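You operate a simulated robot arm through the tools that you are given. There is no shell and no other tool. Be economical: measure what you need, move in short steps, check, and stop when the job is done.

You run a simulated robot arm. Do the job below in one go: nothing can be reset, and whatever is moved stays where it is left.

## Task
Gauge the block that the slip names and rack it with its twin.
Fine: it reads the slip's figure; the gauged one on the peg at the end away from the rack's handle, its twin on the peg by the handle; the gauge arm ends parked.

Only the result counts: the job must be done as asked and must still hold three seconds after the hand-in. Knocking over, shifting, dropping, spilling or breaking anything else fails it.

## Robot
A 7-joint arm with a two-finger parallel gripper, fixed in place. Base frame: the origin is at the foot of the arm, x ahead of it, y to its left, z up; the work surface is at about z = 0. Readings come in m, degrees, newtons and seconds.
With the tool pointing down near the work surface it reaches from about 0.24 to 0.62 m from the base axis. Its first joint turns from -66.0 to 66.0 degrees. Payload 2.6 kg.
The TCP is the grasp point between the finger pads, 0.03 m short of the fingertips. In the tool frame z runs along the fingers and y along their closing line. Largest opening 0.094 m; finger width 0.028, thickness 0.01; the body of the gripper, 0.05 by 0.096 m, starts 0.055 m behind the TCP.
Orientation is that of the tool frame in the base frame, as a unit quaternion [x, y, z, w]. With the fingers straight down and closing along the base's y, the tool's x points along the base's -x, its y along +y and its z along -z.

## Interface
- The arm moves only by the tool arm_command. Its argument "increments" is a list of rows, each a list of 7 numbers: the shift along the base's x, y, z in m, then the turn, a rotation vector about the base's x, y, z in degrees, then the closure, from 0 (fully open) to 1 (shut). In form: [[tx, ty, tz, ax, ay, az, jaw], ...]. A call has 1 to 12 rows; each row is the pose to reach, as a shift and turn from the pose commanded when the call began. Each row takes 0.2 s and may step no farther than 0.05 m and 8.6 degrees from the row before; otherwise, or with a gripper value out of range, the whole call is refused. Where a pose cannot be reached the arm comes as near as it can. A force on the tool above 40 N (or 10 N above the force at the start of the call, whichever is more), or a blocked arm, ends the call early, and 0.2 s more pass. The fingers move at their own pace (about 0.072 m/s each) and stop on an object; they squeeze with about 22 N. The grip force told is the motor's: it shows also when the fingers shut on nothing. Time passes only in rows, and 0.2 s behind the last, so rows that repeat a pose let the fingers close. The reply holds the time, the measured pose of the TCP, the force on the tool along the base axes, the opening and the grip force, in the units named above and with some noise, with the torque about the TCP (base axes, N m) and any sound that the robot's microphone picked up.
- Cameras (640 x 400 px; columns grow to the right, rows downward): "scene" is fixed at [0.039, 0.4444, 0.5525]; the picture's right is [-0.69, -0.72, 0.00], its down [-0.50, 0.48, -0.72] and it looks along [0.52, -0.50, -0.69] (base axes); focal length 296 px, centre (320, 200). "wrist" rides on the gripper at [0.076, 0.014, -0.103] in the tool frame; the picture's right is [-0.18, 0.98, 0.00], its down [-0.75, -0.14, -0.64] and it looks along [-0.63, -0.12, 0.77] (tool axes); focal length 243 px, centre (320, 200).
- get_image(camera): a new picture of that camera. No time passes.
- measure_at(camera, pixels): for up to 12 pixels [column, row] of the newest picture of that camera ("zoom" is the newest enlarged one), the place [x, y, z] in the base frame of the surface seen there, good to about 0.002 m. No time passes.
- close_up(camera, box): a new picture of the part [left, top, right, bottom] of that camera's present view, enlarged. No time passes.
- job_done(): hands the job in; it is judged then, once.

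Go step by step. Measure first, check grasps and placings, and put right what went wrong. The budget is 80 turns and 54 pictures, counting those below and the enlarged ones. Unless the task says otherwise, let go and move clear before handing in, and close with one line.

The tools are called after "Call:" as name(argument=value, ...) on one line, values as JSON. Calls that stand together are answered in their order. arm_command: Moves the arm, as the interface text tells. Its arguments: {"type":"object","properties":{"increments":{"type":"array"}},"required":["increments"]} The other tools are called the same way: get_image (camera) takes a picture; measure_at (camera, pixels) gives the place of the surface under pixels of a picture; close_up (camera, box) takes an enlarged picture of a part of a camera's view; job_done () hands the job in.

At the start:

```text
time_s: 0.0
ee_pos: [0.4117, -0.0123, 0.2712]
ee_rot: [0.001, 1.0, 0.0, 0.0]
force: [-0.6, 0.1, -0.7]
wrist_torque: [0.02, -0.01, 0.0]
finger_gap: 0.094
grasp_force: 0.1
```

scene: 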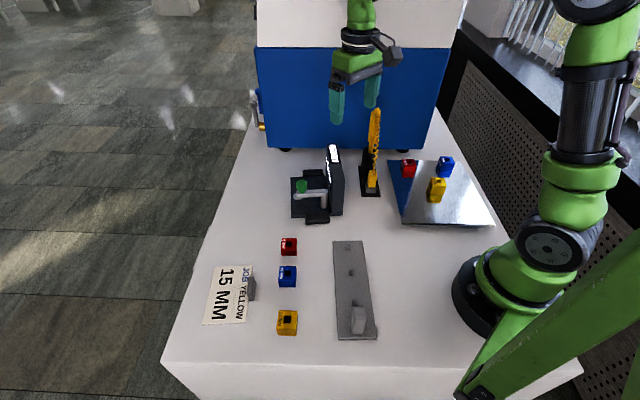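
wrist: 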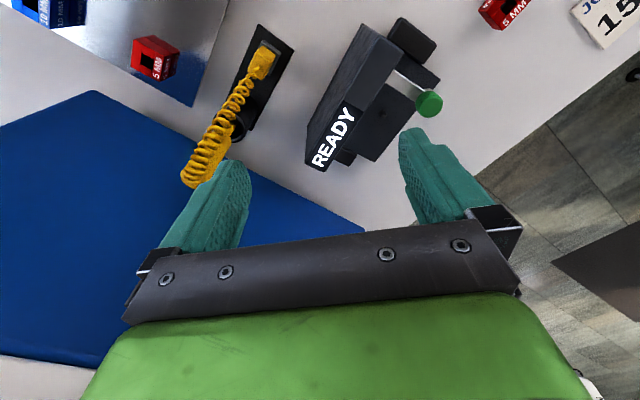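

The slip at about (228,294) reads "JOB YELLOW 15 MM". There is a gauge with a READY display, a rack with two pegs and a handle, and two sets of blocks. I'll look at each in close-up.

Call:
close_up(camera="scene", box=[190, 220, 390, 345])

Call:
close_up(camera="scene", box=[280, 130, 400, 230])

Call:
close_up(camera="scene", box=[380, 140, 500, 230])

```text
3.20 times, centred on (290, 282) of scene
```

zoom: 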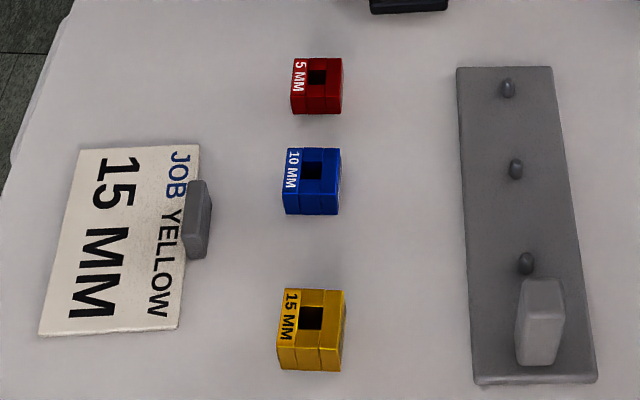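

```text
4.00 times, centred on (340, 180) of scene
```

zoom: 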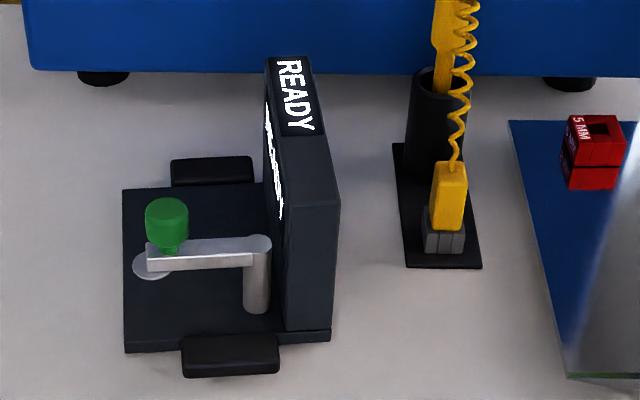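

```text
4.44 times, centred on (440, 185) of scene
```

zoom: 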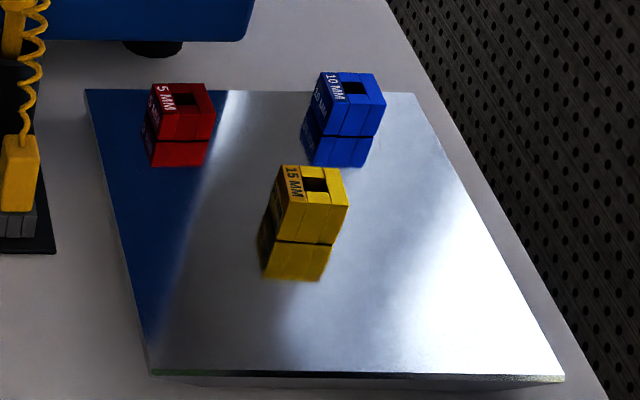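

The close-ups show a yellow block in each group, a rack with three pegs and a handle at its near end, and a gauge with a swing arm and a green knob. Next I'll measure the key points.

Call:
measure_at(camera="scene", pixels=[[287, 318], [287, 331], [437, 184], [437, 194], [349, 248], [351, 271], [354, 302], [358, 311], [335, 243], [361, 242], [338, 338], [375, 336]])

Call:
close_up(camera="wrist", box=[290, 0, 480, 180])

Call:
measure_at(camera="scene", pixels=[[302, 184], [308, 195], [323, 193], [328, 200], [308, 197], [333, 155], [340, 210], [303, 210], [318, 218], [318, 172], [300, 180], [345, 185]])

```text
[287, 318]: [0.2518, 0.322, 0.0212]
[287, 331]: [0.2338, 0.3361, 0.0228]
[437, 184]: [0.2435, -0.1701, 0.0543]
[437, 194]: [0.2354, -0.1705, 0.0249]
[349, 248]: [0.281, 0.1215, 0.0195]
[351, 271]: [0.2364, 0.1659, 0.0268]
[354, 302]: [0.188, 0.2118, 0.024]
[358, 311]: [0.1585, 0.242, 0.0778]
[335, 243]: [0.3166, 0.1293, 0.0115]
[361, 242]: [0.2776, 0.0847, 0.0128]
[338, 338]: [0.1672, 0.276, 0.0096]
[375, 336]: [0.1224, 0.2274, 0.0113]
```

```text
2.22 times, centred on (385, 90) of wrist
```

zoom: 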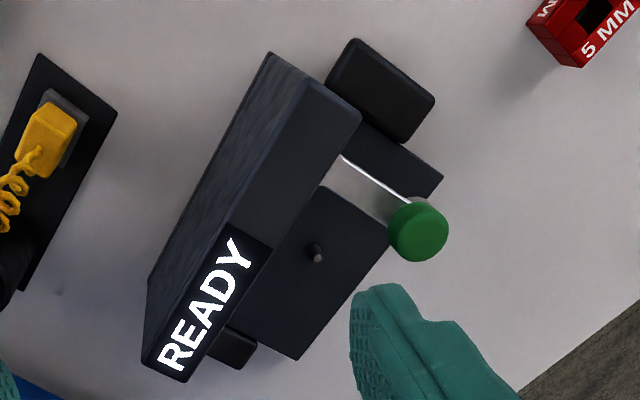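

```text
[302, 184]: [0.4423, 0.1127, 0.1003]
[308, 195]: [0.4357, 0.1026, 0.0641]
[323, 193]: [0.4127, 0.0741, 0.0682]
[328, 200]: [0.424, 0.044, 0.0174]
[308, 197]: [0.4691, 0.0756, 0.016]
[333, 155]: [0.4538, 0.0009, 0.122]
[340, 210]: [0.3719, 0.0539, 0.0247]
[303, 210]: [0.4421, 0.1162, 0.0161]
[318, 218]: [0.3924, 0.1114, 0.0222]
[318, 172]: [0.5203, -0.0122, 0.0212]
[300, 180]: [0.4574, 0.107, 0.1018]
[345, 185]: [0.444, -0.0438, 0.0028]
```

In the wrist close-up there is a pin on the gauge base at zoom (315,253), and the arm with its knob stands to one side of it. I'll measure these parts.

Call:
measure_at(camera="zoom", pixels=[[316, 248], [316, 258], [335, 270], [418, 228], [405, 204], [345, 160], [390, 245], [298, 355], [440, 178], [350, 180], [325, 190], [380, 190]])

Call:
close_up(camera="scene", box=[290, 160, 350, 220])

```text
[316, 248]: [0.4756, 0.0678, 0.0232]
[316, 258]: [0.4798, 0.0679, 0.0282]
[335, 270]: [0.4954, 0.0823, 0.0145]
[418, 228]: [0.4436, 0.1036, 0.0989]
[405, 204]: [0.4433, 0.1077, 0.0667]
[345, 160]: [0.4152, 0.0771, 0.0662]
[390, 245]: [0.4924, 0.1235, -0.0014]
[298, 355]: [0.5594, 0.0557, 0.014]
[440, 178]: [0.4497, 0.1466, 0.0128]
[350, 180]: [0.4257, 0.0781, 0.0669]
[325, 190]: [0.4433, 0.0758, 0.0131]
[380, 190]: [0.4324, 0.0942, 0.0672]
```

```text
6.67 times, centred on (320, 190) of scene
```

zoom: 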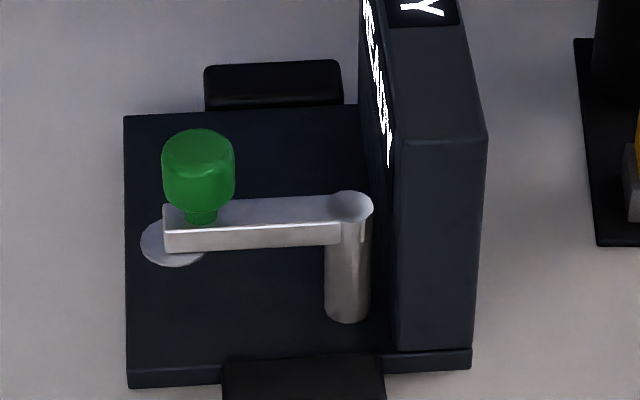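

The gauge arm pivots at the post near (0.41,0.066) and carries a foot disc at its end, and the pin is near (0.478,0.068). Next I'll measure the foot disc and the two yellow blocks in detail.

Call:
measure_at(camera="zoom", pixels=[[150, 245], [172, 260], [195, 258], [350, 205], [372, 205], [345, 318], [198, 145], [198, 195], [270, 80], [300, 385], [170, 250], [330, 215]])

Call:
close_up(camera="scene", box=[262, 300, 312, 345])

```text
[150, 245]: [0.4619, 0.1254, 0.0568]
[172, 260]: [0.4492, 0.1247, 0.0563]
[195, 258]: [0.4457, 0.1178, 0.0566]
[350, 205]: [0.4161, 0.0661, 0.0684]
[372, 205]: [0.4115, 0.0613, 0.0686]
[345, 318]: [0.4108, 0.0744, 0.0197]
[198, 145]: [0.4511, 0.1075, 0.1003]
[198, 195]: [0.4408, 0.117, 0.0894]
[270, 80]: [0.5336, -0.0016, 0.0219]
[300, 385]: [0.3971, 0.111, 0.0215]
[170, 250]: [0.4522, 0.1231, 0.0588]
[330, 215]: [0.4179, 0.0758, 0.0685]
```

```text
8.89 times, centred on (287, 322) of scene
```

zoom: 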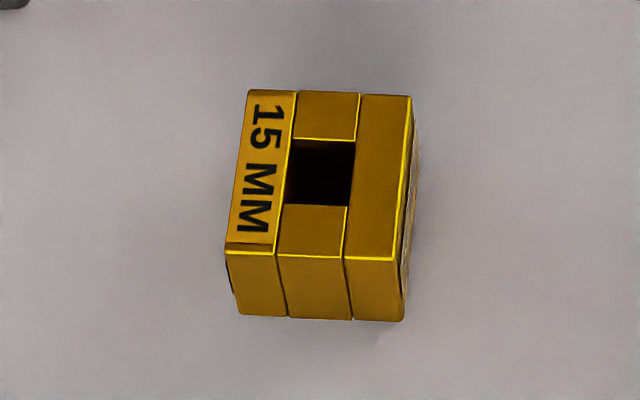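

The yellow block has a square through-hole. I'll measure its corners, then take a close-up of its twin.

Call:
measure_at(camera="zoom", pixels=[[250, 94], [408, 99], [392, 255], [229, 245], [320, 115], [315, 230], [285, 300], [375, 310], [300, 145], [345, 190], [318, 185], [360, 380]])

Call:
close_up(camera="scene", box=[417, 168, 457, 208])

```text
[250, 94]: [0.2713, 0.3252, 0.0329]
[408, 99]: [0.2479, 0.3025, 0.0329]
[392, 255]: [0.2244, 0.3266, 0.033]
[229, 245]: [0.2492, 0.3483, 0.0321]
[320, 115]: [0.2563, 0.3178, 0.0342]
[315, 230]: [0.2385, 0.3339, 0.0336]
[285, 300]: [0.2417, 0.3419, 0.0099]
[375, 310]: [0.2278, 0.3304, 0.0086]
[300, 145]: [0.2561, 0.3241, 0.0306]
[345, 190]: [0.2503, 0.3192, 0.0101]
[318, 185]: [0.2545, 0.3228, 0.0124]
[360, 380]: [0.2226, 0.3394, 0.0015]
```

```text
10.00 times, centred on (437, 188) of scene
```

zoom: 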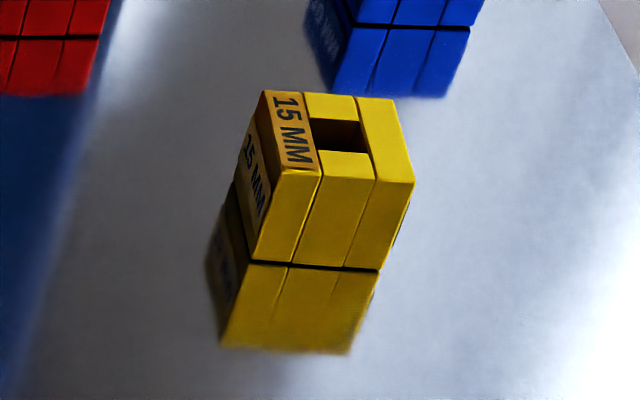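

The first block is 33 mm square and 33 mm high, with edges at about 44°, centred at (0.248,0.326). Now the twin on the mirrored plate.

Call:
measure_at(camera="zoom", pixels=[[265, 93], [393, 100], [412, 182], [283, 170], [330, 105], [345, 165], [330, 220], [260, 200], [365, 240], [270, 260], [340, 135], [450, 300]])

Call:
close_up(camera="scene", box=[325, 235, 385, 345])

```text
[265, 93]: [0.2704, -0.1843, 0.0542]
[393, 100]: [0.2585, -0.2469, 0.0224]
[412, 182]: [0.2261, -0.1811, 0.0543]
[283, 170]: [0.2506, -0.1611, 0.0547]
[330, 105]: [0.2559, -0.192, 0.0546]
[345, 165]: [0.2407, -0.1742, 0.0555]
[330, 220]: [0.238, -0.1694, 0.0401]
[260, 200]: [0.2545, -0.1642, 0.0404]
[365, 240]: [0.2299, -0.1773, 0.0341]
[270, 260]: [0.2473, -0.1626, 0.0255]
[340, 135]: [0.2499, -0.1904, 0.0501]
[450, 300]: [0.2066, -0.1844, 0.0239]
```

```text
3.64 times, centred on (355, 290) of scene
```

zoom: 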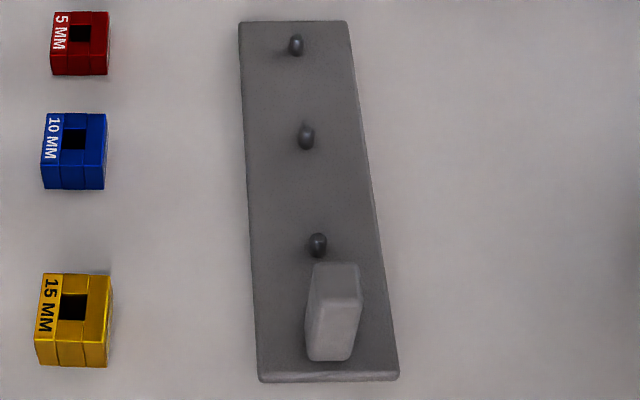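

The twin's centre is near (0.248,-0.183), with edges at about 40°, and the rack axis runs at about 136°. I'll move above the first yellow block with the jaw line at 134° and look at it with the wrist camera.

Call:
arm_command(increments=[[-0.016, 0.034, -0.005, 0, 0, 4.4, 0], [-0.033, 0.068, -0.01, 0, 0, 8.8, 0], [-0.049, 0.101, -0.02, 0, 0, 13.2, 0], [-0.065, 0.135, -0.03, 0, 0, 17.6, 0], [-0.082, 0.169, -0.04, 0, 0, 22, 0], [-0.098, 0.203, -0.05, 0, 0, 26.4, 0], [-0.115, 0.237, -0.06, 0, 0, 30.8, 0], [-0.131, 0.27, -0.075, 0, 0, 35.2, 0], [-0.147, 0.304, -0.09, 0, 0, 39.6, 0], [-0.1637, 0.338, -0.11, 0, 0, 44, 0], [-0.1637, 0.338, -0.12, 0, 0, 44, 0.3]])

Call:
get_image(camera="wrist")

```text
time_s: 2.4
ee_pos: [0.2459, 0.3255, 0.1502]
ee_rot: [-0.374, 0.927, 0.0, 0.0]
force: [0.0, -0.4, -0.5]
wrist_torque: [-0.04, 0.0, 0.04]
finger_gap: 0.0658
grasp_force: 0.1
```

```text
43 pictures are left
```

wrist: 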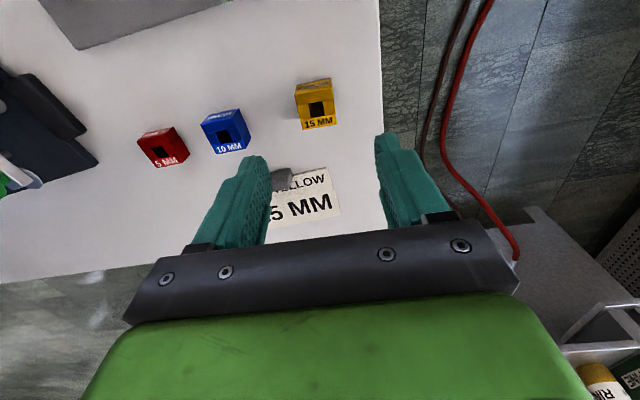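

The block is at wrist (317,108), with a slab edge of the rack at upper left. I'll enlarge both and measure them.

Call:
close_up(camera="wrist", box=[285, 70, 349, 134])

Call:
measure_at(camera="wrist", pixels=[[297, 92], [329, 86], [337, 113], [303, 120], [317, 109]])

```text
6.25 times, centred on (317, 102) of wrist
```

zoom: 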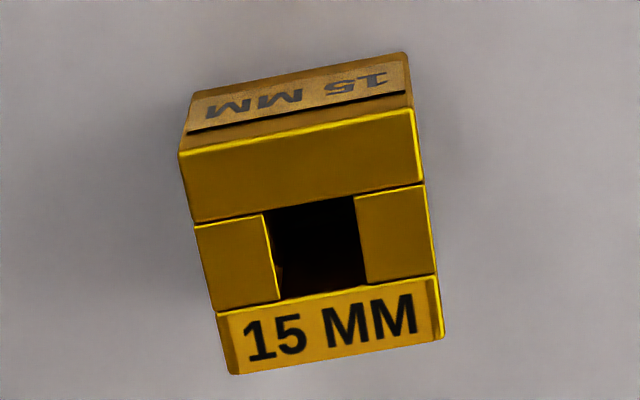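

```text
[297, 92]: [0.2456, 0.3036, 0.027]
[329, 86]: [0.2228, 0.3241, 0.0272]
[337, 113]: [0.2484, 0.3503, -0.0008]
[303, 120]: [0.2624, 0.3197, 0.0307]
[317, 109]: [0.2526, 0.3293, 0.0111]
```

The top-face corners and hole are clear in the zoom. I'll measure them.

Call:
measure_at(camera="zoom", pixels=[[186, 156], [411, 113], [437, 333], [232, 369], [262, 206], [362, 190], [371, 290], [272, 304], [300, 165], [330, 330], [220, 270], [405, 240]])

```text
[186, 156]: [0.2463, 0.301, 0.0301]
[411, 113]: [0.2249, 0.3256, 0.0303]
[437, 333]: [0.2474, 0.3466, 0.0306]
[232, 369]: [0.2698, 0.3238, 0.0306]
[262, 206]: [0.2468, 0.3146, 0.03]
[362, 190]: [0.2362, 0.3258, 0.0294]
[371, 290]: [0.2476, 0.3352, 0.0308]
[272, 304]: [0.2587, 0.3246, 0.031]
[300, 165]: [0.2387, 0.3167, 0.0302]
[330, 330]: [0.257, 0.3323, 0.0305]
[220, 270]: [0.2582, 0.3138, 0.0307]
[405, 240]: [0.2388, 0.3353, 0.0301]
```

The block's centre averages (0.2475,0.325). I'll descend with the fingertips at about 8 mm and close on it.

Call:
arm_command(increments=[[0.001, 0, -0.04, 0, 0, 0, 0.3], [0.001, 0, -0.08, 0, 0, 0, 0.3], [0.001, 0, -0.111, 0, 0, 0, 0.3], [0.001, 0, -0.111, 0, 0, 0, 0.5], [0.001, 0, -0.111, 0, 0, 0, 0.9], [0.001, 0, -0.111, 0, 0, 0, 0.9], [0.001, 0, -0.111, 0, 0, 0, 0.9]])

```text
time_s: 4.0
ee_pos: [0.2491, 0.329, 0.0414]
ee_rot: [-0.374, 0.927, 0.0, 0.0]
force: [0.3, 0.1, -0.2]
wrist_torque: [0.0, 0.01, 0.0]
finger_gap: 0.0337
grasp_force: 21.7
```

The grip holds with a 33.7 mm gap. I'll lift it straight up and look.

Call:
arm_command(increments=[[0, 0, 0.04, 0, 0, 0, 0.9], [0, 0, 0.08, 0, 0, 0, 0.9], [0, 0, 0.12, 0, 0, 0, 0.9]])

Call:
close_up(camera="wrist", box=[220, 60, 420, 240])

```text
time_s: 4.8
ee_pos: [0.2475, 0.3286, 0.1595]
ee_rot: [-0.375, 0.927, 0.0, 0.0]
force: [-0.2, 0.4, -0.5]
wrist_torque: [-0.03, -0.01, -0.02]
finger_gap: 0.0336
grasp_force: 22.0
```

```text
2.22 times, centred on (320, 150) of wrist
```

zoom: 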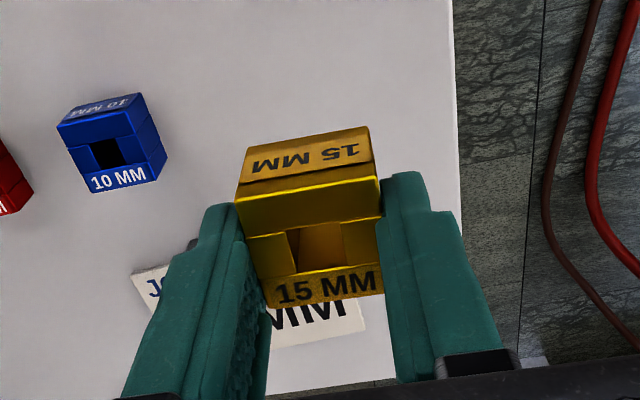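

The block hangs straight in the fingers. I'll measure its hole and top face relative to the TCP.

Call:
measure_at(camera="zoom", pixels=[[240, 206], [375, 184], [376, 296], [270, 303], [285, 228], [345, 217], [350, 268], [294, 276], [310, 200], [265, 255], [362, 240], [325, 285]])

Call:
close_up(camera="scene", box=[250, 200, 350, 300])

```text
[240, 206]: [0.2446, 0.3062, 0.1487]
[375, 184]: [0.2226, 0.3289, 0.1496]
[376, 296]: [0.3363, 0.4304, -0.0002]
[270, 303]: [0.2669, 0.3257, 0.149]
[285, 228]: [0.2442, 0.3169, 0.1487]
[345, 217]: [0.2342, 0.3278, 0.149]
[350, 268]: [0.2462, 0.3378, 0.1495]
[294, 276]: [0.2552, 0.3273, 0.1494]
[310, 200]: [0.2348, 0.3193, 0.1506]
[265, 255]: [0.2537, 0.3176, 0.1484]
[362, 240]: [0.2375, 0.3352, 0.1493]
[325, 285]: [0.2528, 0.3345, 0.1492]
```

```text
4.00 times, centred on (300, 250) of scene
```

zoom: 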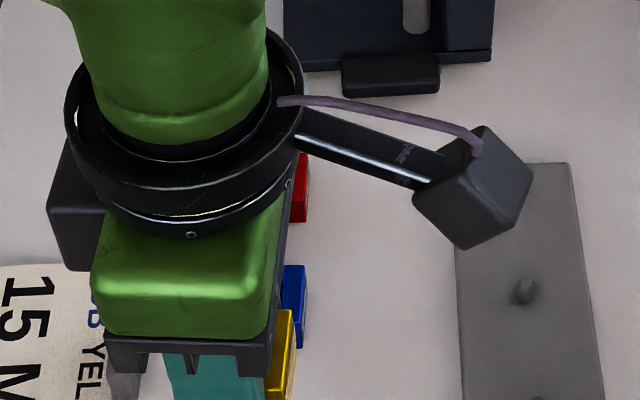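

The hole centre is offset from the TCP by about (-0.0025,-0.001). I'll carry the block high to a spot beside the gauge where the wrist camera can see the pin.

Call:
arm_command(increments=[[0.01, -0.02, 0.03, 0, 0, 0.5, 0.9], [0.025, -0.055, 0.05, 0, 0, 1, 0.9], [0.041, -0.09, 0.06, 0, 0, 2, 0.9], [0.058, -0.125, 0.06, 0, 0, 3, 0.9], [0.075, -0.16, 0.06, 0, 0, 4, 0.9], [0.092, -0.195, 0.06, 0, 0, 5, 0.9], [0.109, -0.23, 0.06, 0, 0, 6, 0.9], [0.125, -0.265, 0.06, 0, 0, 6, 0.9], [0.14, -0.3, 0.06, 0, 0, 6, 0.9], [0.1525, -0.3286, 0.06, 0, 0, 6, 0.9], [0.1525, -0.3286, 0.06, 0, 0, 6, 0.9]])

Call:
get_image(camera="wrist")

```text
time_s: 7.2
ee_pos: [0.4025, -0.0034, 0.218]
ee_rot: [-0.422, 0.907, 0.0, 0.0]
force: [-0.3, -0.2, -1.6]
wrist_torque: [0.02, -0.01, 0.01]
finger_gap: 0.0338
grasp_force: 21.9
```

```text
39 pictures are left
```

wrist: 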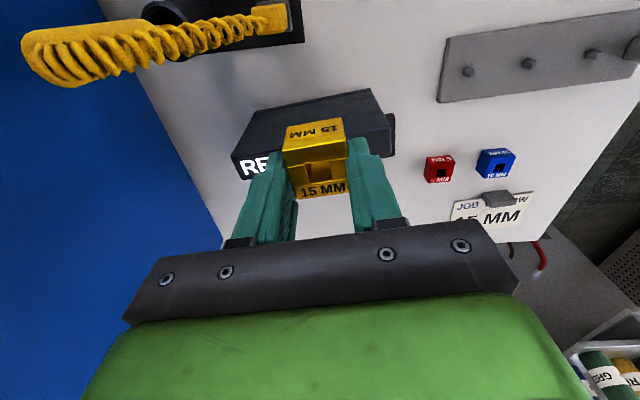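

From here the panel hides the pin. I'll move past it so that the camera stands above the pin.

Call:
arm_command(increments=[[0.025, 0.022, 0, 0, 0, 0, 0.9], [0.05, 0.044, 0, 0, 0, 0, 0.9], [0.075, 0.066, 0, 0, 0, 0, 0.9], [0.095, 0.09, -0.01, 0, 0, 0, 0.9], [0.105, 0.1, -0.01, 0, 0, 0, 0.9], [0.105, 0.1, -0.01, 0, 0, 0, 0.9]])

Call:
get_image(camera="wrist")

Call:
close_up(camera="wrist", box=[220, 0, 400, 120])

```text
time_s: 8.6
ee_pos: [0.5074, 0.099, 0.2088]
ee_rot: [-0.423, 0.906, -0.001, 0.0]
force: [0.9, -0.1, -1.3]
wrist_torque: [0.0, -0.05, 0.01]
finger_gap: 0.0337
grasp_force: 22.5
```

```text
38 pictures are left
```

wrist: 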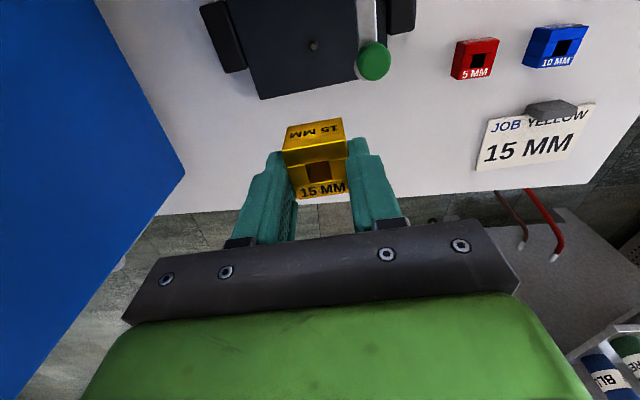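

```text
3.33 times, centred on (310, 60) of wrist
```

zoom: 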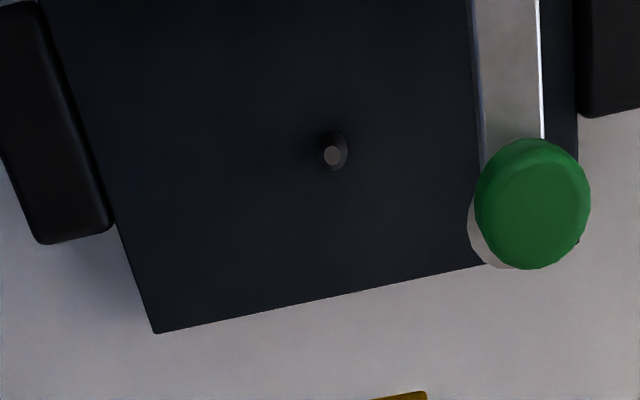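

The pin shows clearly at zoom (333,153). I'll measure the pin, base edge, knob and foot, and then the held block in the same view.

Call:
measure_at(camera="zoom", pixels=[[331, 155], [333, 153], [330, 158], [345, 145], [160, 325], [470, 264], [125, 225], [532, 200], [480, 245], [510, 100], [300, 240], [510, 40]])

Call:
measure_at(camera="wrist", pixels=[[306, 166], [329, 161], [331, 180], [310, 184], [288, 155], [344, 147], [344, 190], [299, 194], [313, 156], [299, 176], [338, 170], [318, 188]])

```text
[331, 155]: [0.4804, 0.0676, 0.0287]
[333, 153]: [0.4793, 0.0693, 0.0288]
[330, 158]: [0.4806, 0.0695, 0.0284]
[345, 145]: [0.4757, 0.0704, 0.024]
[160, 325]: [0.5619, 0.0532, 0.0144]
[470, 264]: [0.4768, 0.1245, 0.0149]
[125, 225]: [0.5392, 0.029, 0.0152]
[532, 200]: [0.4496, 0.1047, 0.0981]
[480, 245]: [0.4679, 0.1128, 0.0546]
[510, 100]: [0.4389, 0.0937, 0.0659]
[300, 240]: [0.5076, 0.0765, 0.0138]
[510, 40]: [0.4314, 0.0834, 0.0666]
```

```text
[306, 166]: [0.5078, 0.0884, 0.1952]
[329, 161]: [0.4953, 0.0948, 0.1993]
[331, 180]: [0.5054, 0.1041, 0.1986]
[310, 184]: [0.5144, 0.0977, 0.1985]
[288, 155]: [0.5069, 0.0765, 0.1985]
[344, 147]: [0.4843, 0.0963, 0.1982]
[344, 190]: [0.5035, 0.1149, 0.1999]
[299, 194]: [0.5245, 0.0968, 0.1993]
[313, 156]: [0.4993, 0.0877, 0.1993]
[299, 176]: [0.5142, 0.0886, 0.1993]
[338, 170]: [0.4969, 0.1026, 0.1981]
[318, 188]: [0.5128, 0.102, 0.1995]
```

The block centre is (0.505,0.096) and the pin is (0.480,0.0688), so I need to shift (-0.025,-0.0274). The block is already aligned with the gauge. I'll lower it to just above the pin and check.

Call:
arm_command(increments=[[-0.025, -0.0274, 0, 0, 0, 0.5, 0.9], [-0.025, -0.0274, -0.04, 0, 0, 1, 0.9], [-0.025, -0.0274, -0.08, 0, 0, 1, 0.9], [-0.025, -0.0274, -0.115, 0, 0, 1, 0.9], [-0.025, -0.0274, -0.13, 0, 0, 1, 0.9], [-0.025, -0.0274, -0.13, 0, 0, 1, 0.9]])

Call:
get_image(camera="wrist")

Call:
close_up(camera="scene", box=[280, 140, 360, 220])

```text
time_s: 10.0
ee_pos: [0.4816, 0.0702, 0.0789]
ee_rot: [-0.43, 0.903, 0.0, 0.0]
force: [0.7, -0.3, -1.1]
wrist_torque: [0.02, -0.03, -0.03]
finger_gap: 0.0336
grasp_force: 22.3
```

```text
36 pictures are left
```

wrist: 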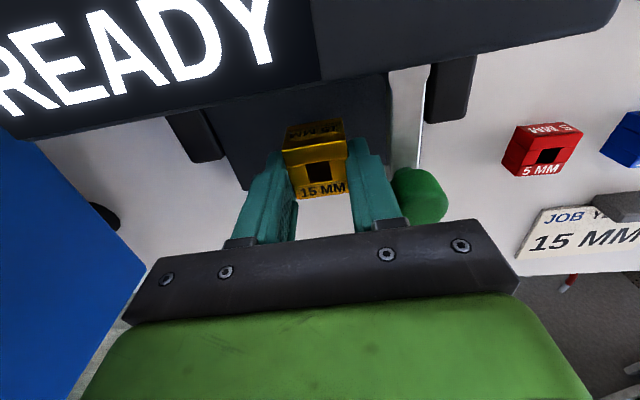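

```text
5.00 times, centred on (320, 180) of scene
```

zoom: 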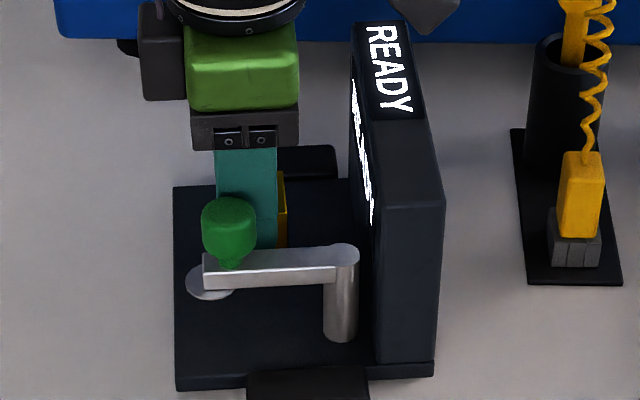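

The block is hovering over the pin, and the knob stays clear of the fingers. I'll check its position again.

Call:
measure_at(camera="wrist", pixels=[[306, 166], [329, 161], [331, 180], [310, 184], [288, 155], [344, 147], [344, 190], [299, 194], [313, 156], [299, 176], [338, 170], [317, 172]])

```text
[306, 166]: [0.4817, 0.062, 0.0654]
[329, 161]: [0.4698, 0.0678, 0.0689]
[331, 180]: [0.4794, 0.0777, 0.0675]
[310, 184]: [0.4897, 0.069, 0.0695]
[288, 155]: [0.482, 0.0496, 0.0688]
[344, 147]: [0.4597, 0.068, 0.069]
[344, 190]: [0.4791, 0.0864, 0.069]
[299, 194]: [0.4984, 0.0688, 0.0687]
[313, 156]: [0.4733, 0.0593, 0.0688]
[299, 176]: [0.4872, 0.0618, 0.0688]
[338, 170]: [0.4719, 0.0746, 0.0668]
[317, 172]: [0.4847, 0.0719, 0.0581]
```

The centre is at (0.480,0.0687), matching the pin. I'll lower the last 22 mm while watching the force.

Call:
arm_command(increments=[[0, 0, -0.008, 0, 0, 0, 0.9], [0, 0, -0.015, 0, 0, 0, 0.9], [0, 0, -0.019, 0, 0, 0, 0.9], [0, 0, -0.0215, 0, 0, 0, 0.9], [0, 0, -0.0215, 0, 0, 0, 0.9]])

Call:
close_up(camera="scene", box=[280, 140, 360, 220])

```text
time_s: 11.2
ee_pos: [0.4799, 0.0706, 0.0568]
ee_rot: [-0.43, 0.903, 0.0, 0.0]
force: [-0.8, -0.9, -1.2]
wrist_torque: [-0.04, 0.0, -0.01]
finger_gap: 0.0338
grasp_force: 22.0
```

```text
5.00 times, centred on (320, 180) of scene
```

zoom: 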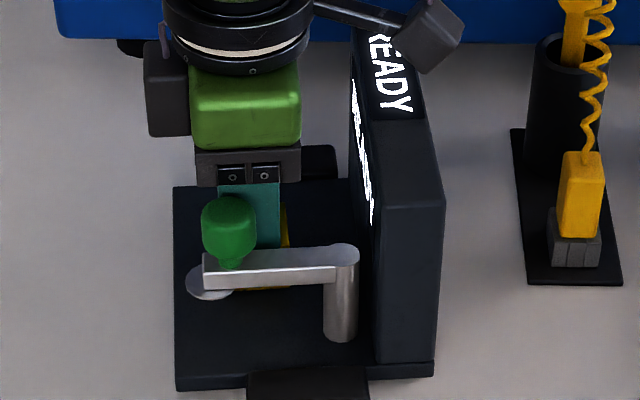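

There is no contact force yet. I'll go down in 1 mm steps until it touches.

Call:
arm_command(increments=[[0, 0, -0.001, 0, 0, 0, 0.9], [0, 0, -0.001, 0, 0, 0, 0.9]])

```text
time_s: 11.8
ee_pos: [0.4805, 0.0704, 0.0573]
ee_rot: [-0.431, 0.902, 0.0, 0.0]
force: [-0.1, 0.3, -0.3]
wrist_torque: [0.0, 0.02, 0.02]
finger_gap: 0.0336
grasp_force: 21.8
```

Call:
arm_command(increments=[[0, 0, -0.0012, 0, 0, 0, 0.9], [0, 0, -0.0012, 0, 0, 0, 0.9]])

Call:
get_image(camera="wrist")

Call:
measure_at(camera="wrist", pixels=[[313, 156], [299, 176], [338, 170], [317, 172]])

```text
time_s: 12.4
ee_pos: [0.4814, 0.0711, 0.0568]
ee_rot: [-0.431, 0.902, 0.001, 0.001]
force: [0.1, -0.9, -1.3]
wrist_torque: [0.03, 0.0, -0.02]
finger_gap: 0.0337
grasp_force: 22.5
```

```text
33 pictures are left
```

wrist: 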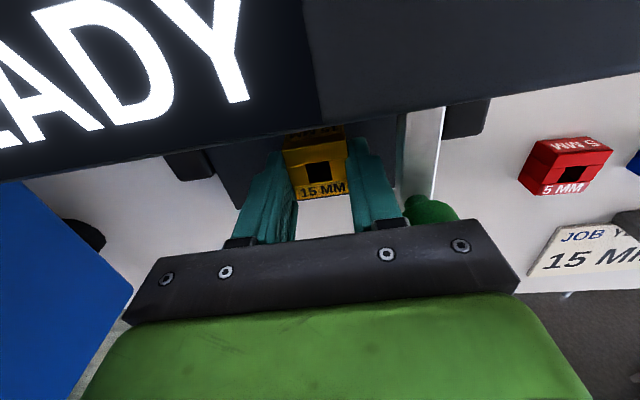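

```text
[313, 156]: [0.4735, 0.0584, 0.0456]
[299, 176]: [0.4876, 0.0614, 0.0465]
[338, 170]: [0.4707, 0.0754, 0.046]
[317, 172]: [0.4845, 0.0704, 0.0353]
```

The top is now at z=0.046, so the block is seated to within about a millimetre. I'll open slightly, lift straight up, and look.

Call:
arm_command(increments=[[0, 0, 0, 0, 0, 0, 0.52], [0, 0, 0, 0, 0, 0, 0.52], [0, 0, 0.03, 0, 0, 0, 0.52], [0, 0, 0.07, 0, 0, 0, 0.52], [0, 0, 0.11, 0, 0, 0, 0.52], [0.025, 0.025, 0.13, 0, 0, 0, 0.52], [0.025, 0.025, 0.13, 0, 0, 0, 0.52]])

Call:
close_up(camera="wrist", box=[200, 0, 440, 150])

Call:
close_up(camera="scene", box=[280, 140, 360, 220])

```text
time_s: 14.0
ee_pos: [0.5022, 0.0962, 0.1887]
ee_rot: [-0.43, 0.903, 0.0, 0.0]
force: [0.6, 0.4, 0.7]
wrist_torque: [-0.04, -0.02, 0.0]
finger_gap: 0.0451
grasp_force: 0.0
```

```text
2.67 times, centred on (320, 75) of wrist
```

zoom: 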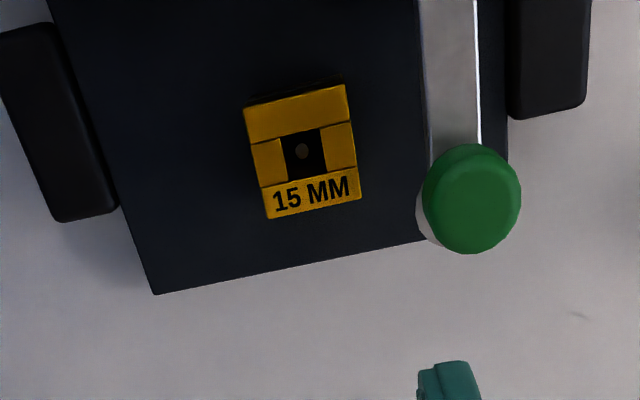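

```text
5.00 times, centred on (320, 180) of scene
```

zoom: 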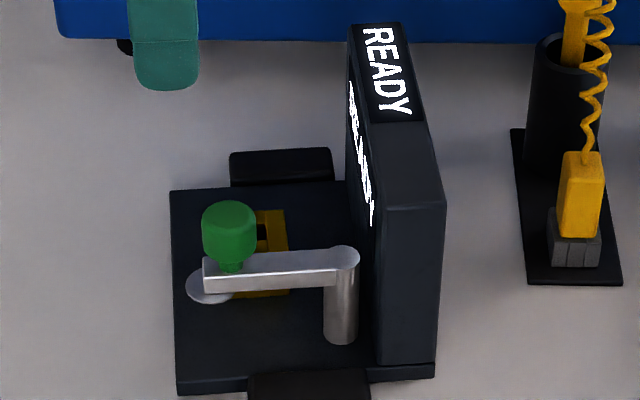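

The block sits on the pin, which shows through the centre of the hole. Next I'll locate the knob and pivot precisely.

Call:
measure_at(camera="zoom", pixels=[[230, 210], [206, 218], [253, 218], [230, 228], [230, 240], [230, 262], [345, 253], [333, 255], [355, 258], [275, 260], [205, 285], [230, 290]])

Call:
get_image(camera="wrist")

Call:
measure_at(camera="wrist", pixels=[[376, 75], [360, 74], [393, 70], [377, 57], [378, 90], [376, 50], [370, 20], [376, 2], [364, 30], [378, 30], [360, 86]])

```text
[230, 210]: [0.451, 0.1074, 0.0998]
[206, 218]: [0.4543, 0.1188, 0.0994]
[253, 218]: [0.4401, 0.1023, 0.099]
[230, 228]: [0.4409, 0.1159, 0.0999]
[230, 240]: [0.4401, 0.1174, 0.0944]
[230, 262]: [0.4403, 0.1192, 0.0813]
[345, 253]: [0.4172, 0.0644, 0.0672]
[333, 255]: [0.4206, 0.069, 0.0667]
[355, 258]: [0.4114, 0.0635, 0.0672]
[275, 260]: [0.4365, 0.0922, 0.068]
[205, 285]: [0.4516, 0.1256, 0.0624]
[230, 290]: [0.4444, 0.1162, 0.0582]
```

```text
30 pictures are left
```

wrist: 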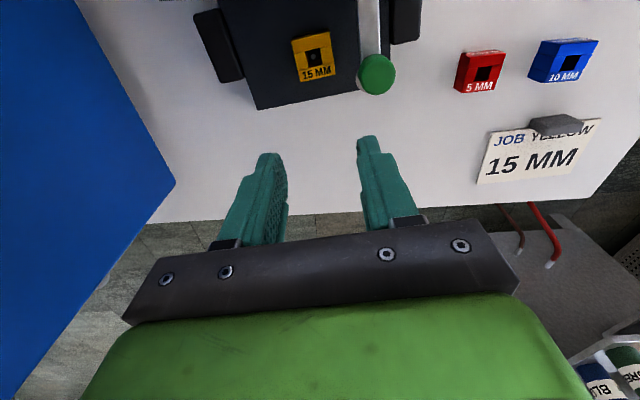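

```text
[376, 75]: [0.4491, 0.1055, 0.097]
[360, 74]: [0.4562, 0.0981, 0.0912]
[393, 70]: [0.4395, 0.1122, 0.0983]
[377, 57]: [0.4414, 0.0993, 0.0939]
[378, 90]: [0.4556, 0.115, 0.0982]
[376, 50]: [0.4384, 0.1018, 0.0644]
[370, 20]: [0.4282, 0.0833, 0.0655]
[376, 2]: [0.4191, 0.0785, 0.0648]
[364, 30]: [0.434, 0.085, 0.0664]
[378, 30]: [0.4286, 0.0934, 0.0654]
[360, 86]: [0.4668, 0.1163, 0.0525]
```

The knob is at (0.4475,0.108) with its top at z≈0.10, and the pivot is at about (0.4155,0.0655). I'll go above the knob, descend with the tips at z≈0.078, and grip it.

Call:
arm_command(increments=[[-0.03, 0.006, 0, 0, 0, 0, 0.3], [-0.0575, 0.0125, 0, 0, 0, 0, 0.3], [-0.0575, 0.0125, -0.04, 0, 0, 0, 0.3], [-0.0575, 0.0125, -0.079, 0, 0, 0, 0.3], [-0.0575, 0.0125, -0.079, 0, 0, 0, 0.3]])

Call:
get_image(camera="wrist")

```text
time_s: 15.2
ee_pos: [0.4465, 0.1071, 0.1076]
ee_rot: [-0.431, 0.903, 0.0, 0.0]
force: [0.3, 0.1, -0.5]
wrist_torque: [-0.04, -0.03, -0.01]
finger_gap: 0.0657
grasp_force: 0.0
```

```text
29 pictures are left
```

wrist: 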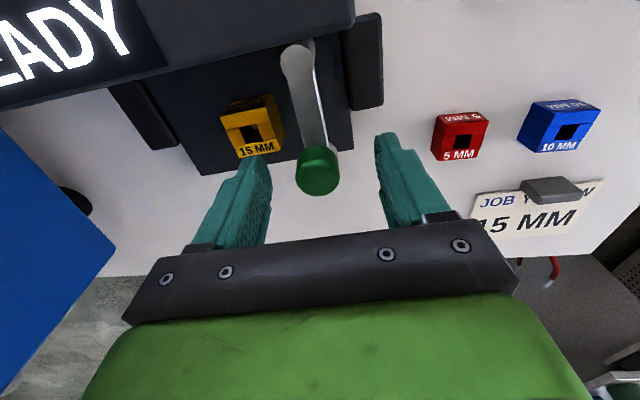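

The knob lies midway between the fingers, and the pivot cap shows at (297,52). I'll measure the pivot and then close on the knob.

Call:
measure_at(camera="wrist", pixels=[[297, 55], [290, 60], [302, 46], [318, 160], [316, 178], [308, 110], [285, 55], [310, 50]])

Call:
arm_command(increments=[[0, 0, 0, 0, 0, 0, 0.6], [0, 0, 0, 0, 0, 0, 0.9], [0, 0, 0, 0, 0, 0, 0.9], [0, 0, 0, 0, 0, 0, 0.9]])

```text
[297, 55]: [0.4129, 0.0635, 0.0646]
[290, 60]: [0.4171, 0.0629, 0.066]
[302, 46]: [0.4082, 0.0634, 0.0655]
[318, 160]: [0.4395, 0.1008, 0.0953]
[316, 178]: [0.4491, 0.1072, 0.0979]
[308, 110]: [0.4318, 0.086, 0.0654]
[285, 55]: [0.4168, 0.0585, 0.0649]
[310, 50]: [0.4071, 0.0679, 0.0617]
```

```text
time_s: 16.2
ee_pos: [0.4476, 0.1081, 0.1076]
ee_rot: [-0.43, 0.903, -0.001, 0.0]
force: [7.7, -4.2, 0.3]
wrist_torque: [-0.17, -0.28, 0.15]
finger_gap: 0.0255
grasp_force: 22.1
```

The knob is gripped with a 25.5 mm gap. I'll swing the arm a first third clockwise about the pivot and watch the force.

Call:
arm_command(increments=[[0.0022, -0.0018, 0, 0, 0, -3, 0.9], [0.0044, -0.0037, 0, 0, 0, -6, 0.9], [0.0083, -0.0079, 0, 0, 0, -12, 0.9], [0.0117, -0.0125, 0, 0, 0, -18, 0.9]])

Call:
close_up(camera="scene", box=[280, 140, 360, 220])

```text
time_s: 17.2
ee_pos: [0.4604, 0.095, 0.1083]
ee_rot: [-0.283, 0.959, 0.0, -0.001]
force: [-12.3, -5.7, 14.0]
wrist_torque: [-0.08, 0.43, -0.03]
finger_gap: 0.0253
grasp_force: 22.3
```

```text
5.00 times, centred on (320, 180) of scene
```

zoom: 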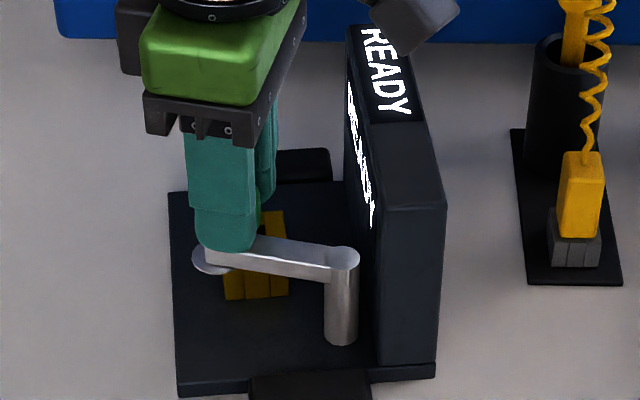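

The arm is swinging, but I'm pulling a little outward and down (about 14 N each). I'll continue with a slightly smaller radius, raised 1 mm.

Call:
arm_command(increments=[[-0.0012, -0.0008, 0.001, 0, 0, 0, 0.9], [0.0003, -0.003, 0.001, 0, 0, -3, 0.9], [0.0017, -0.0056, 0.001, 0, 0, -6, 0.9], [0.0041, -0.0106, 0.001, 0, 0, -12, 0.9]])

```text
time_s: 18.2
ee_pos: [0.4624, 0.0852, 0.1088]
ee_rot: [-0.182, 0.983, 0.0, 0.001]
force: [4.9, 3.7, 0.1]
wrist_torque: [0.26, -0.5, -0.01]
finger_gap: 0.0252
grasp_force: 22.2
```

The forces have eased. I'll swing the rest of the way until the foot is over the pin.

Call:
arm_command(increments=[[0.0012, -0.0025, 0, 0, 0, -3, 0.9], [0.0023, -0.0051, 0, 0, 0, -6, 0.9], [0.0035, -0.0106, 0, 0, 0, -12, 0.9], [0.0043, -0.0166, 0, 0, 0, -18.5, 0.9], [0.0043, -0.0166, 0, 0, 0, -18.5, 0.9]])

Call:
close_up(camera="scene", box=[280, 140, 360, 220])

Call:
get_image(camera="wrist")

```text
time_s: 19.4
ee_pos: [0.468, 0.0692, 0.1076]
ee_rot: [-0.022, 1.0, 0.002, -0.001]
force: [-3.8, 9.7, -0.5]
wrist_torque: [0.37, 0.22, -0.06]
finger_gap: 0.0253
grasp_force: 22.3
```

```text
5.00 times, centred on (320, 180) of scene
```

zoom: 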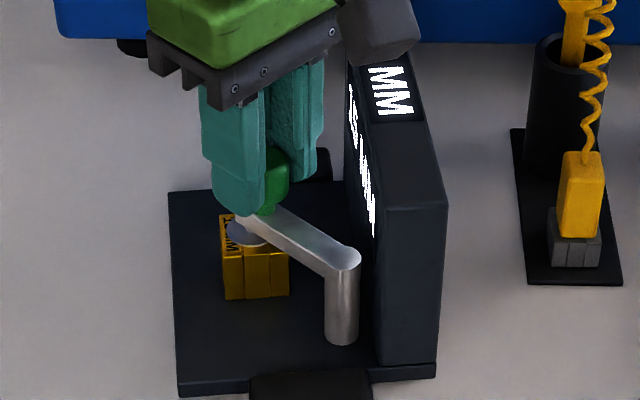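

```text
26 pictures are left
```

wrist: 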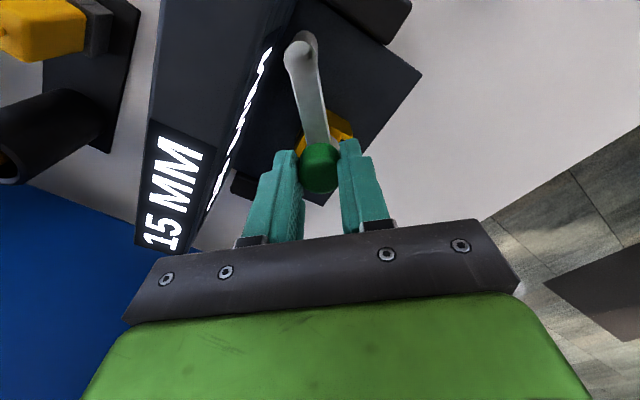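

The display now reads "15 MM", which is the slip's figure. I'll hold briefly and then swing the arm back to its parked place.

Call:
arm_command(increments=[[0, 0, 0, 0, 0, 0, 0.9], [0, 0, 0, 0, 0, 0, 0.9], [-0.0007, 0.0058, 0, 0, 0, 6.3, 0.9], [-0.002, 0.0113, 0, 0, 0, 12.3, 0.9], [-0.0038, 0.0166, 0, 0, 0, 18.3, 0.9], [-0.0062, 0.0217, 0, 0, 0, 24.3, 0.9], [-0.0091, 0.0265, 0, 0, 0, 30.3, 0.9], [-0.0125, 0.031, 0, 0, 0, 36.3, 0.9]])

```text
time_s: 21.2
ee_pos: [0.4558, 0.0997, 0.1086]
ee_rot: [-0.332, 0.943, 0.001, -0.001]
force: [4.0, 6.0, -0.4]
wrist_torque: [0.16, -0.04, -0.13]
finger_gap: 0.0253
grasp_force: 21.9
```

The forces are small. I'll finish the last 12° to the parked angle.

Call:
arm_command(increments=[[-0.0035, 0.0046, 0, 0, 0, 6, 0.9], [-0.0078, 0.0085, 0, 0, 0, 12.2, 0.9], [-0.0078, 0.0085, 0, 0, 0, 12.2, 0.9]])

Call:
close_up(camera="scene", box=[280, 140, 360, 220])

```text
time_s: 22.0
ee_pos: [0.4481, 0.1063, 0.1082]
ee_rot: [-0.43, 0.903, 0.0, -0.001]
force: [-3.5, 1.4, 0.5]
wrist_torque: [0.0, 0.19, -0.17]
finger_gap: 0.0252
grasp_force: 21.2
```

```text
5.00 times, centred on (320, 180) of scene
```

zoom: 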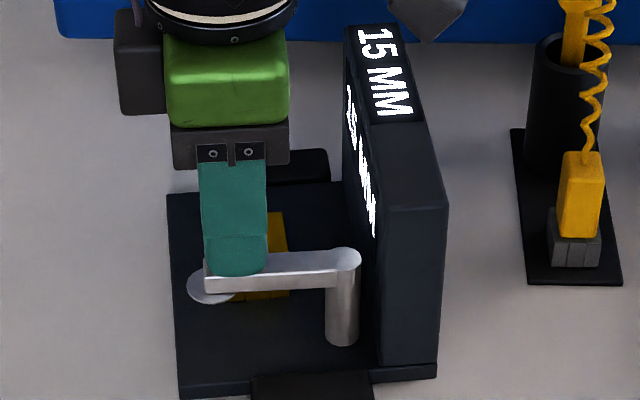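

The reading stays at 15 MM and the arm is back where it was. I'll release and lift clear.

Call:
arm_command(increments=[[0, 0, 0, 0, 0, 0, 0.5], [0, 0, 0, 0, 0, 0, 0.3], [0, 0, 0.04, 0, 0, 0, 0.3], [0, 0, 0.08, 0, 0, 0, 0.3], [0.03, -0.01, 0.08, 0, 0, 0, 0.45], [0.0575, -0.0125, 0.08, 0, 0, 0, 0.5], [0.0575, -0.0125, 0.08, 0, 0, 0, 0.5]])

Call:
close_up(camera="scene", box=[280, 140, 360, 220])

Call:
get_image(camera="wrist")

```text
time_s: 23.6
ee_pos: [0.5044, 0.0959, 0.1902]
ee_rot: [-0.43, 0.903, 0.001, 0.001]
force: [-0.6, -0.2, -0.2]
wrist_torque: [-0.05, 0.02, -0.05]
finger_gap: 0.0469
grasp_force: 0.0
```

```text
5.00 times, centred on (320, 180) of scene
```

zoom: 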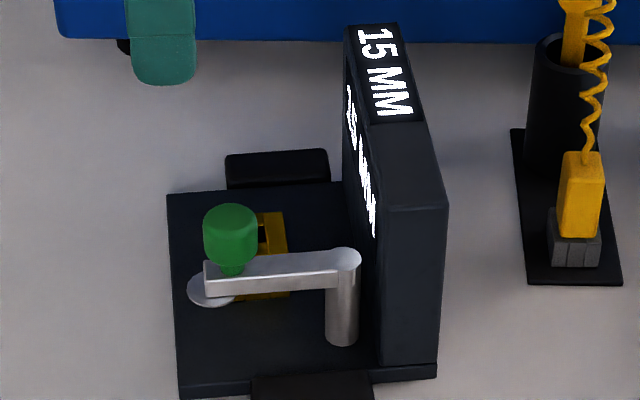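

```text
23 pictures are left
```

wrist: 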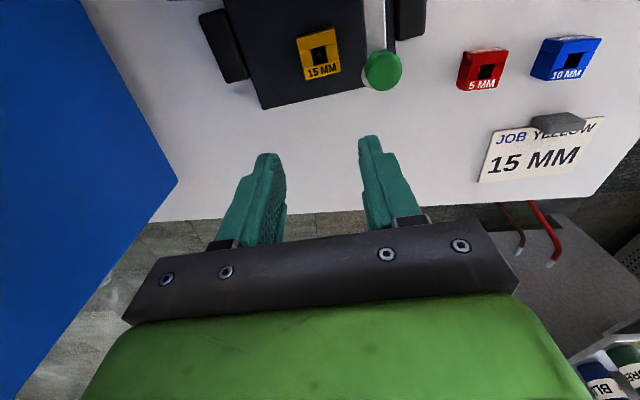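

The arm is parked, the reading is still 15 MM, and the block is on the pin. I'll measure the block again before regrasping it.

Call:
measure_at(camera="wrist", pixels=[[297, 38], [334, 30], [341, 72], [308, 79], [313, 48], [327, 45], [330, 59], [315, 62], [383, 70], [376, 20]])

```text
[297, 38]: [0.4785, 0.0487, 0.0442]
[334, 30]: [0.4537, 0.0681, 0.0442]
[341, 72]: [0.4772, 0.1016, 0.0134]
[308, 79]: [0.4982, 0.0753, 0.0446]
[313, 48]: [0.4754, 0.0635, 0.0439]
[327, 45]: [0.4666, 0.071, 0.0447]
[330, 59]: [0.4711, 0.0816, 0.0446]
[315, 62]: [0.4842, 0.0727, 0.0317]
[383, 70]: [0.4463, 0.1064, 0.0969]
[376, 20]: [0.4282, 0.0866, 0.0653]
```

The centre seems a few millimetres off from before, so I'll take a close-up to be sure.

Call:
close_up(camera="wrist", box=[230, 0, 410, 120])

```text
3.33 times, centred on (320, 60) of wrist
```

zoom: 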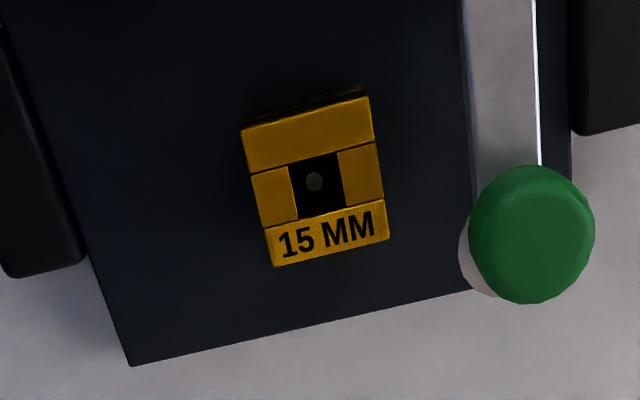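

Call:
measure_at(camera="zoom", pixels=[[244, 131], [367, 100], [386, 236], [275, 262], [315, 182], [305, 145], [325, 235], [270, 195], [362, 175], [140, 360], [465, 288], [532, 235]])

```text
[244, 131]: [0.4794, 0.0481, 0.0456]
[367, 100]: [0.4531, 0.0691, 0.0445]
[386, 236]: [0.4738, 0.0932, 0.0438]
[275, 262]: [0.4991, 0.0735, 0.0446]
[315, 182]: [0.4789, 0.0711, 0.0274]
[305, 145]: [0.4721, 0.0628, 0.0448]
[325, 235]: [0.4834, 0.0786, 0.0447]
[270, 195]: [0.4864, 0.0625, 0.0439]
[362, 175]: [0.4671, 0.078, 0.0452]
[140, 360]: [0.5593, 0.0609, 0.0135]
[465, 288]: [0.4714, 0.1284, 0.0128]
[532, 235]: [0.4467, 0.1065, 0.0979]
```

The gauge seems to have turned about 2° while I swung the arm. The block centre is now (0.4763,0.071), with edges at about 142°. I'll go over it with a narrow opening and check before straddling it.

Call:
arm_command(increments=[[-0.0287, -0.0243, 0, 0, 0, 1, 0.54], [-0.0287, -0.0243, -0.04, 0, 0, 1, 0.54], [-0.0287, -0.0243, -0.08, 0, 0, 1, 0.54], [-0.0287, -0.0243, -0.08, 0, 0, 1, 0.54]])

Call:
close_up(camera="wrist", box=[220, 60, 440, 240])

```text
time_s: 24.6
ee_pos: [0.4743, 0.0719, 0.1082]
ee_rot: [-0.438, 0.899, 0.0, 0.0]
force: [1.0, -1.0, 0.7]
wrist_torque: [-0.02, -0.01, 0.04]
finger_gap: 0.0426
grasp_force: 0.0
```

```text
2.22 times, centred on (330, 150) of wrist
```

zoom: 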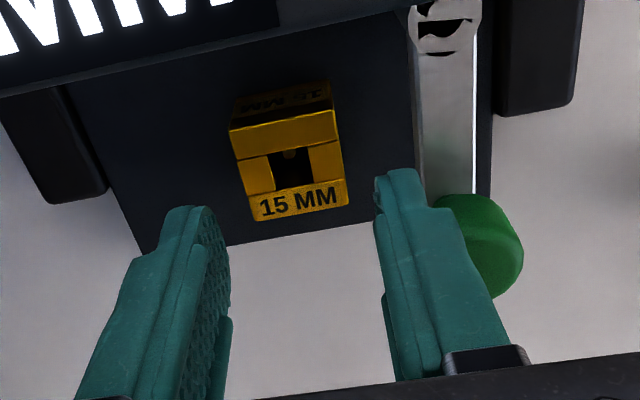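

The right finger would pass very close to the arm at zoom (420,190). I'll shift 1.5 mm away, narrow the jaws to about 38 mm, and check again just above the block.

Call:
arm_command(increments=[[0.0012, -0.0009, 0, 0, 0, 0, 0.59], [0.0012, -0.0009, -0.005, 0, 0, 0, 0.59], [0.0012, -0.0009, -0.005, 0, 0, 0, 0.59]])

Call:
close_up(camera="wrist", box=[220, 60, 440, 240])

```text
time_s: 25.4
ee_pos: [0.4763, 0.0708, 0.1036]
ee_rot: [-0.438, 0.899, 0.0, -0.001]
force: [0.3, -0.5, -0.3]
wrist_torque: [-0.02, 0.01, 0.01]
finger_gap: 0.0384
grasp_force: 0.1
```

```text
2.22 times, centred on (330, 150) of wrist
```

zoom: 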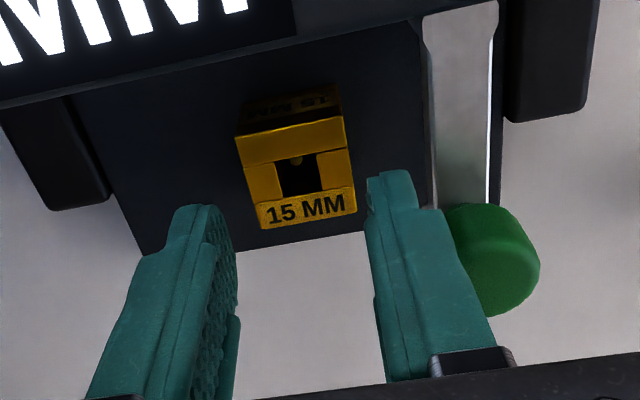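

Projecting the tool axis puts the expected block centre at zoom (298,175), and I see it at (300,174), so it is centred. The arm has clearance, so I'll descend and grip.

Call:
arm_command(increments=[[0, 0, -0.02, 0, 0, 0, 0.59], [0, 0, -0.035, 0, 0, 0, 0.59], [0, 0, -0.0465, 0, 0, 0, 0.59], [0, 0, -0.0465, 0, 0, 0, 0.9], [0, 0, -0.0465, 0, 0, 0, 0.9], [0, 0, -0.0465, 0, 0, 0, 0.9]])

```text
time_s: 26.8
ee_pos: [0.4759, 0.07, 0.056]
ee_rot: [-0.438, 0.899, 0.0, 0.0]
force: [-0.5, -0.2, 4.5]
wrist_torque: [-0.05, 0.06, 0.0]
finger_gap: 0.0337
grasp_force: 22.3
```

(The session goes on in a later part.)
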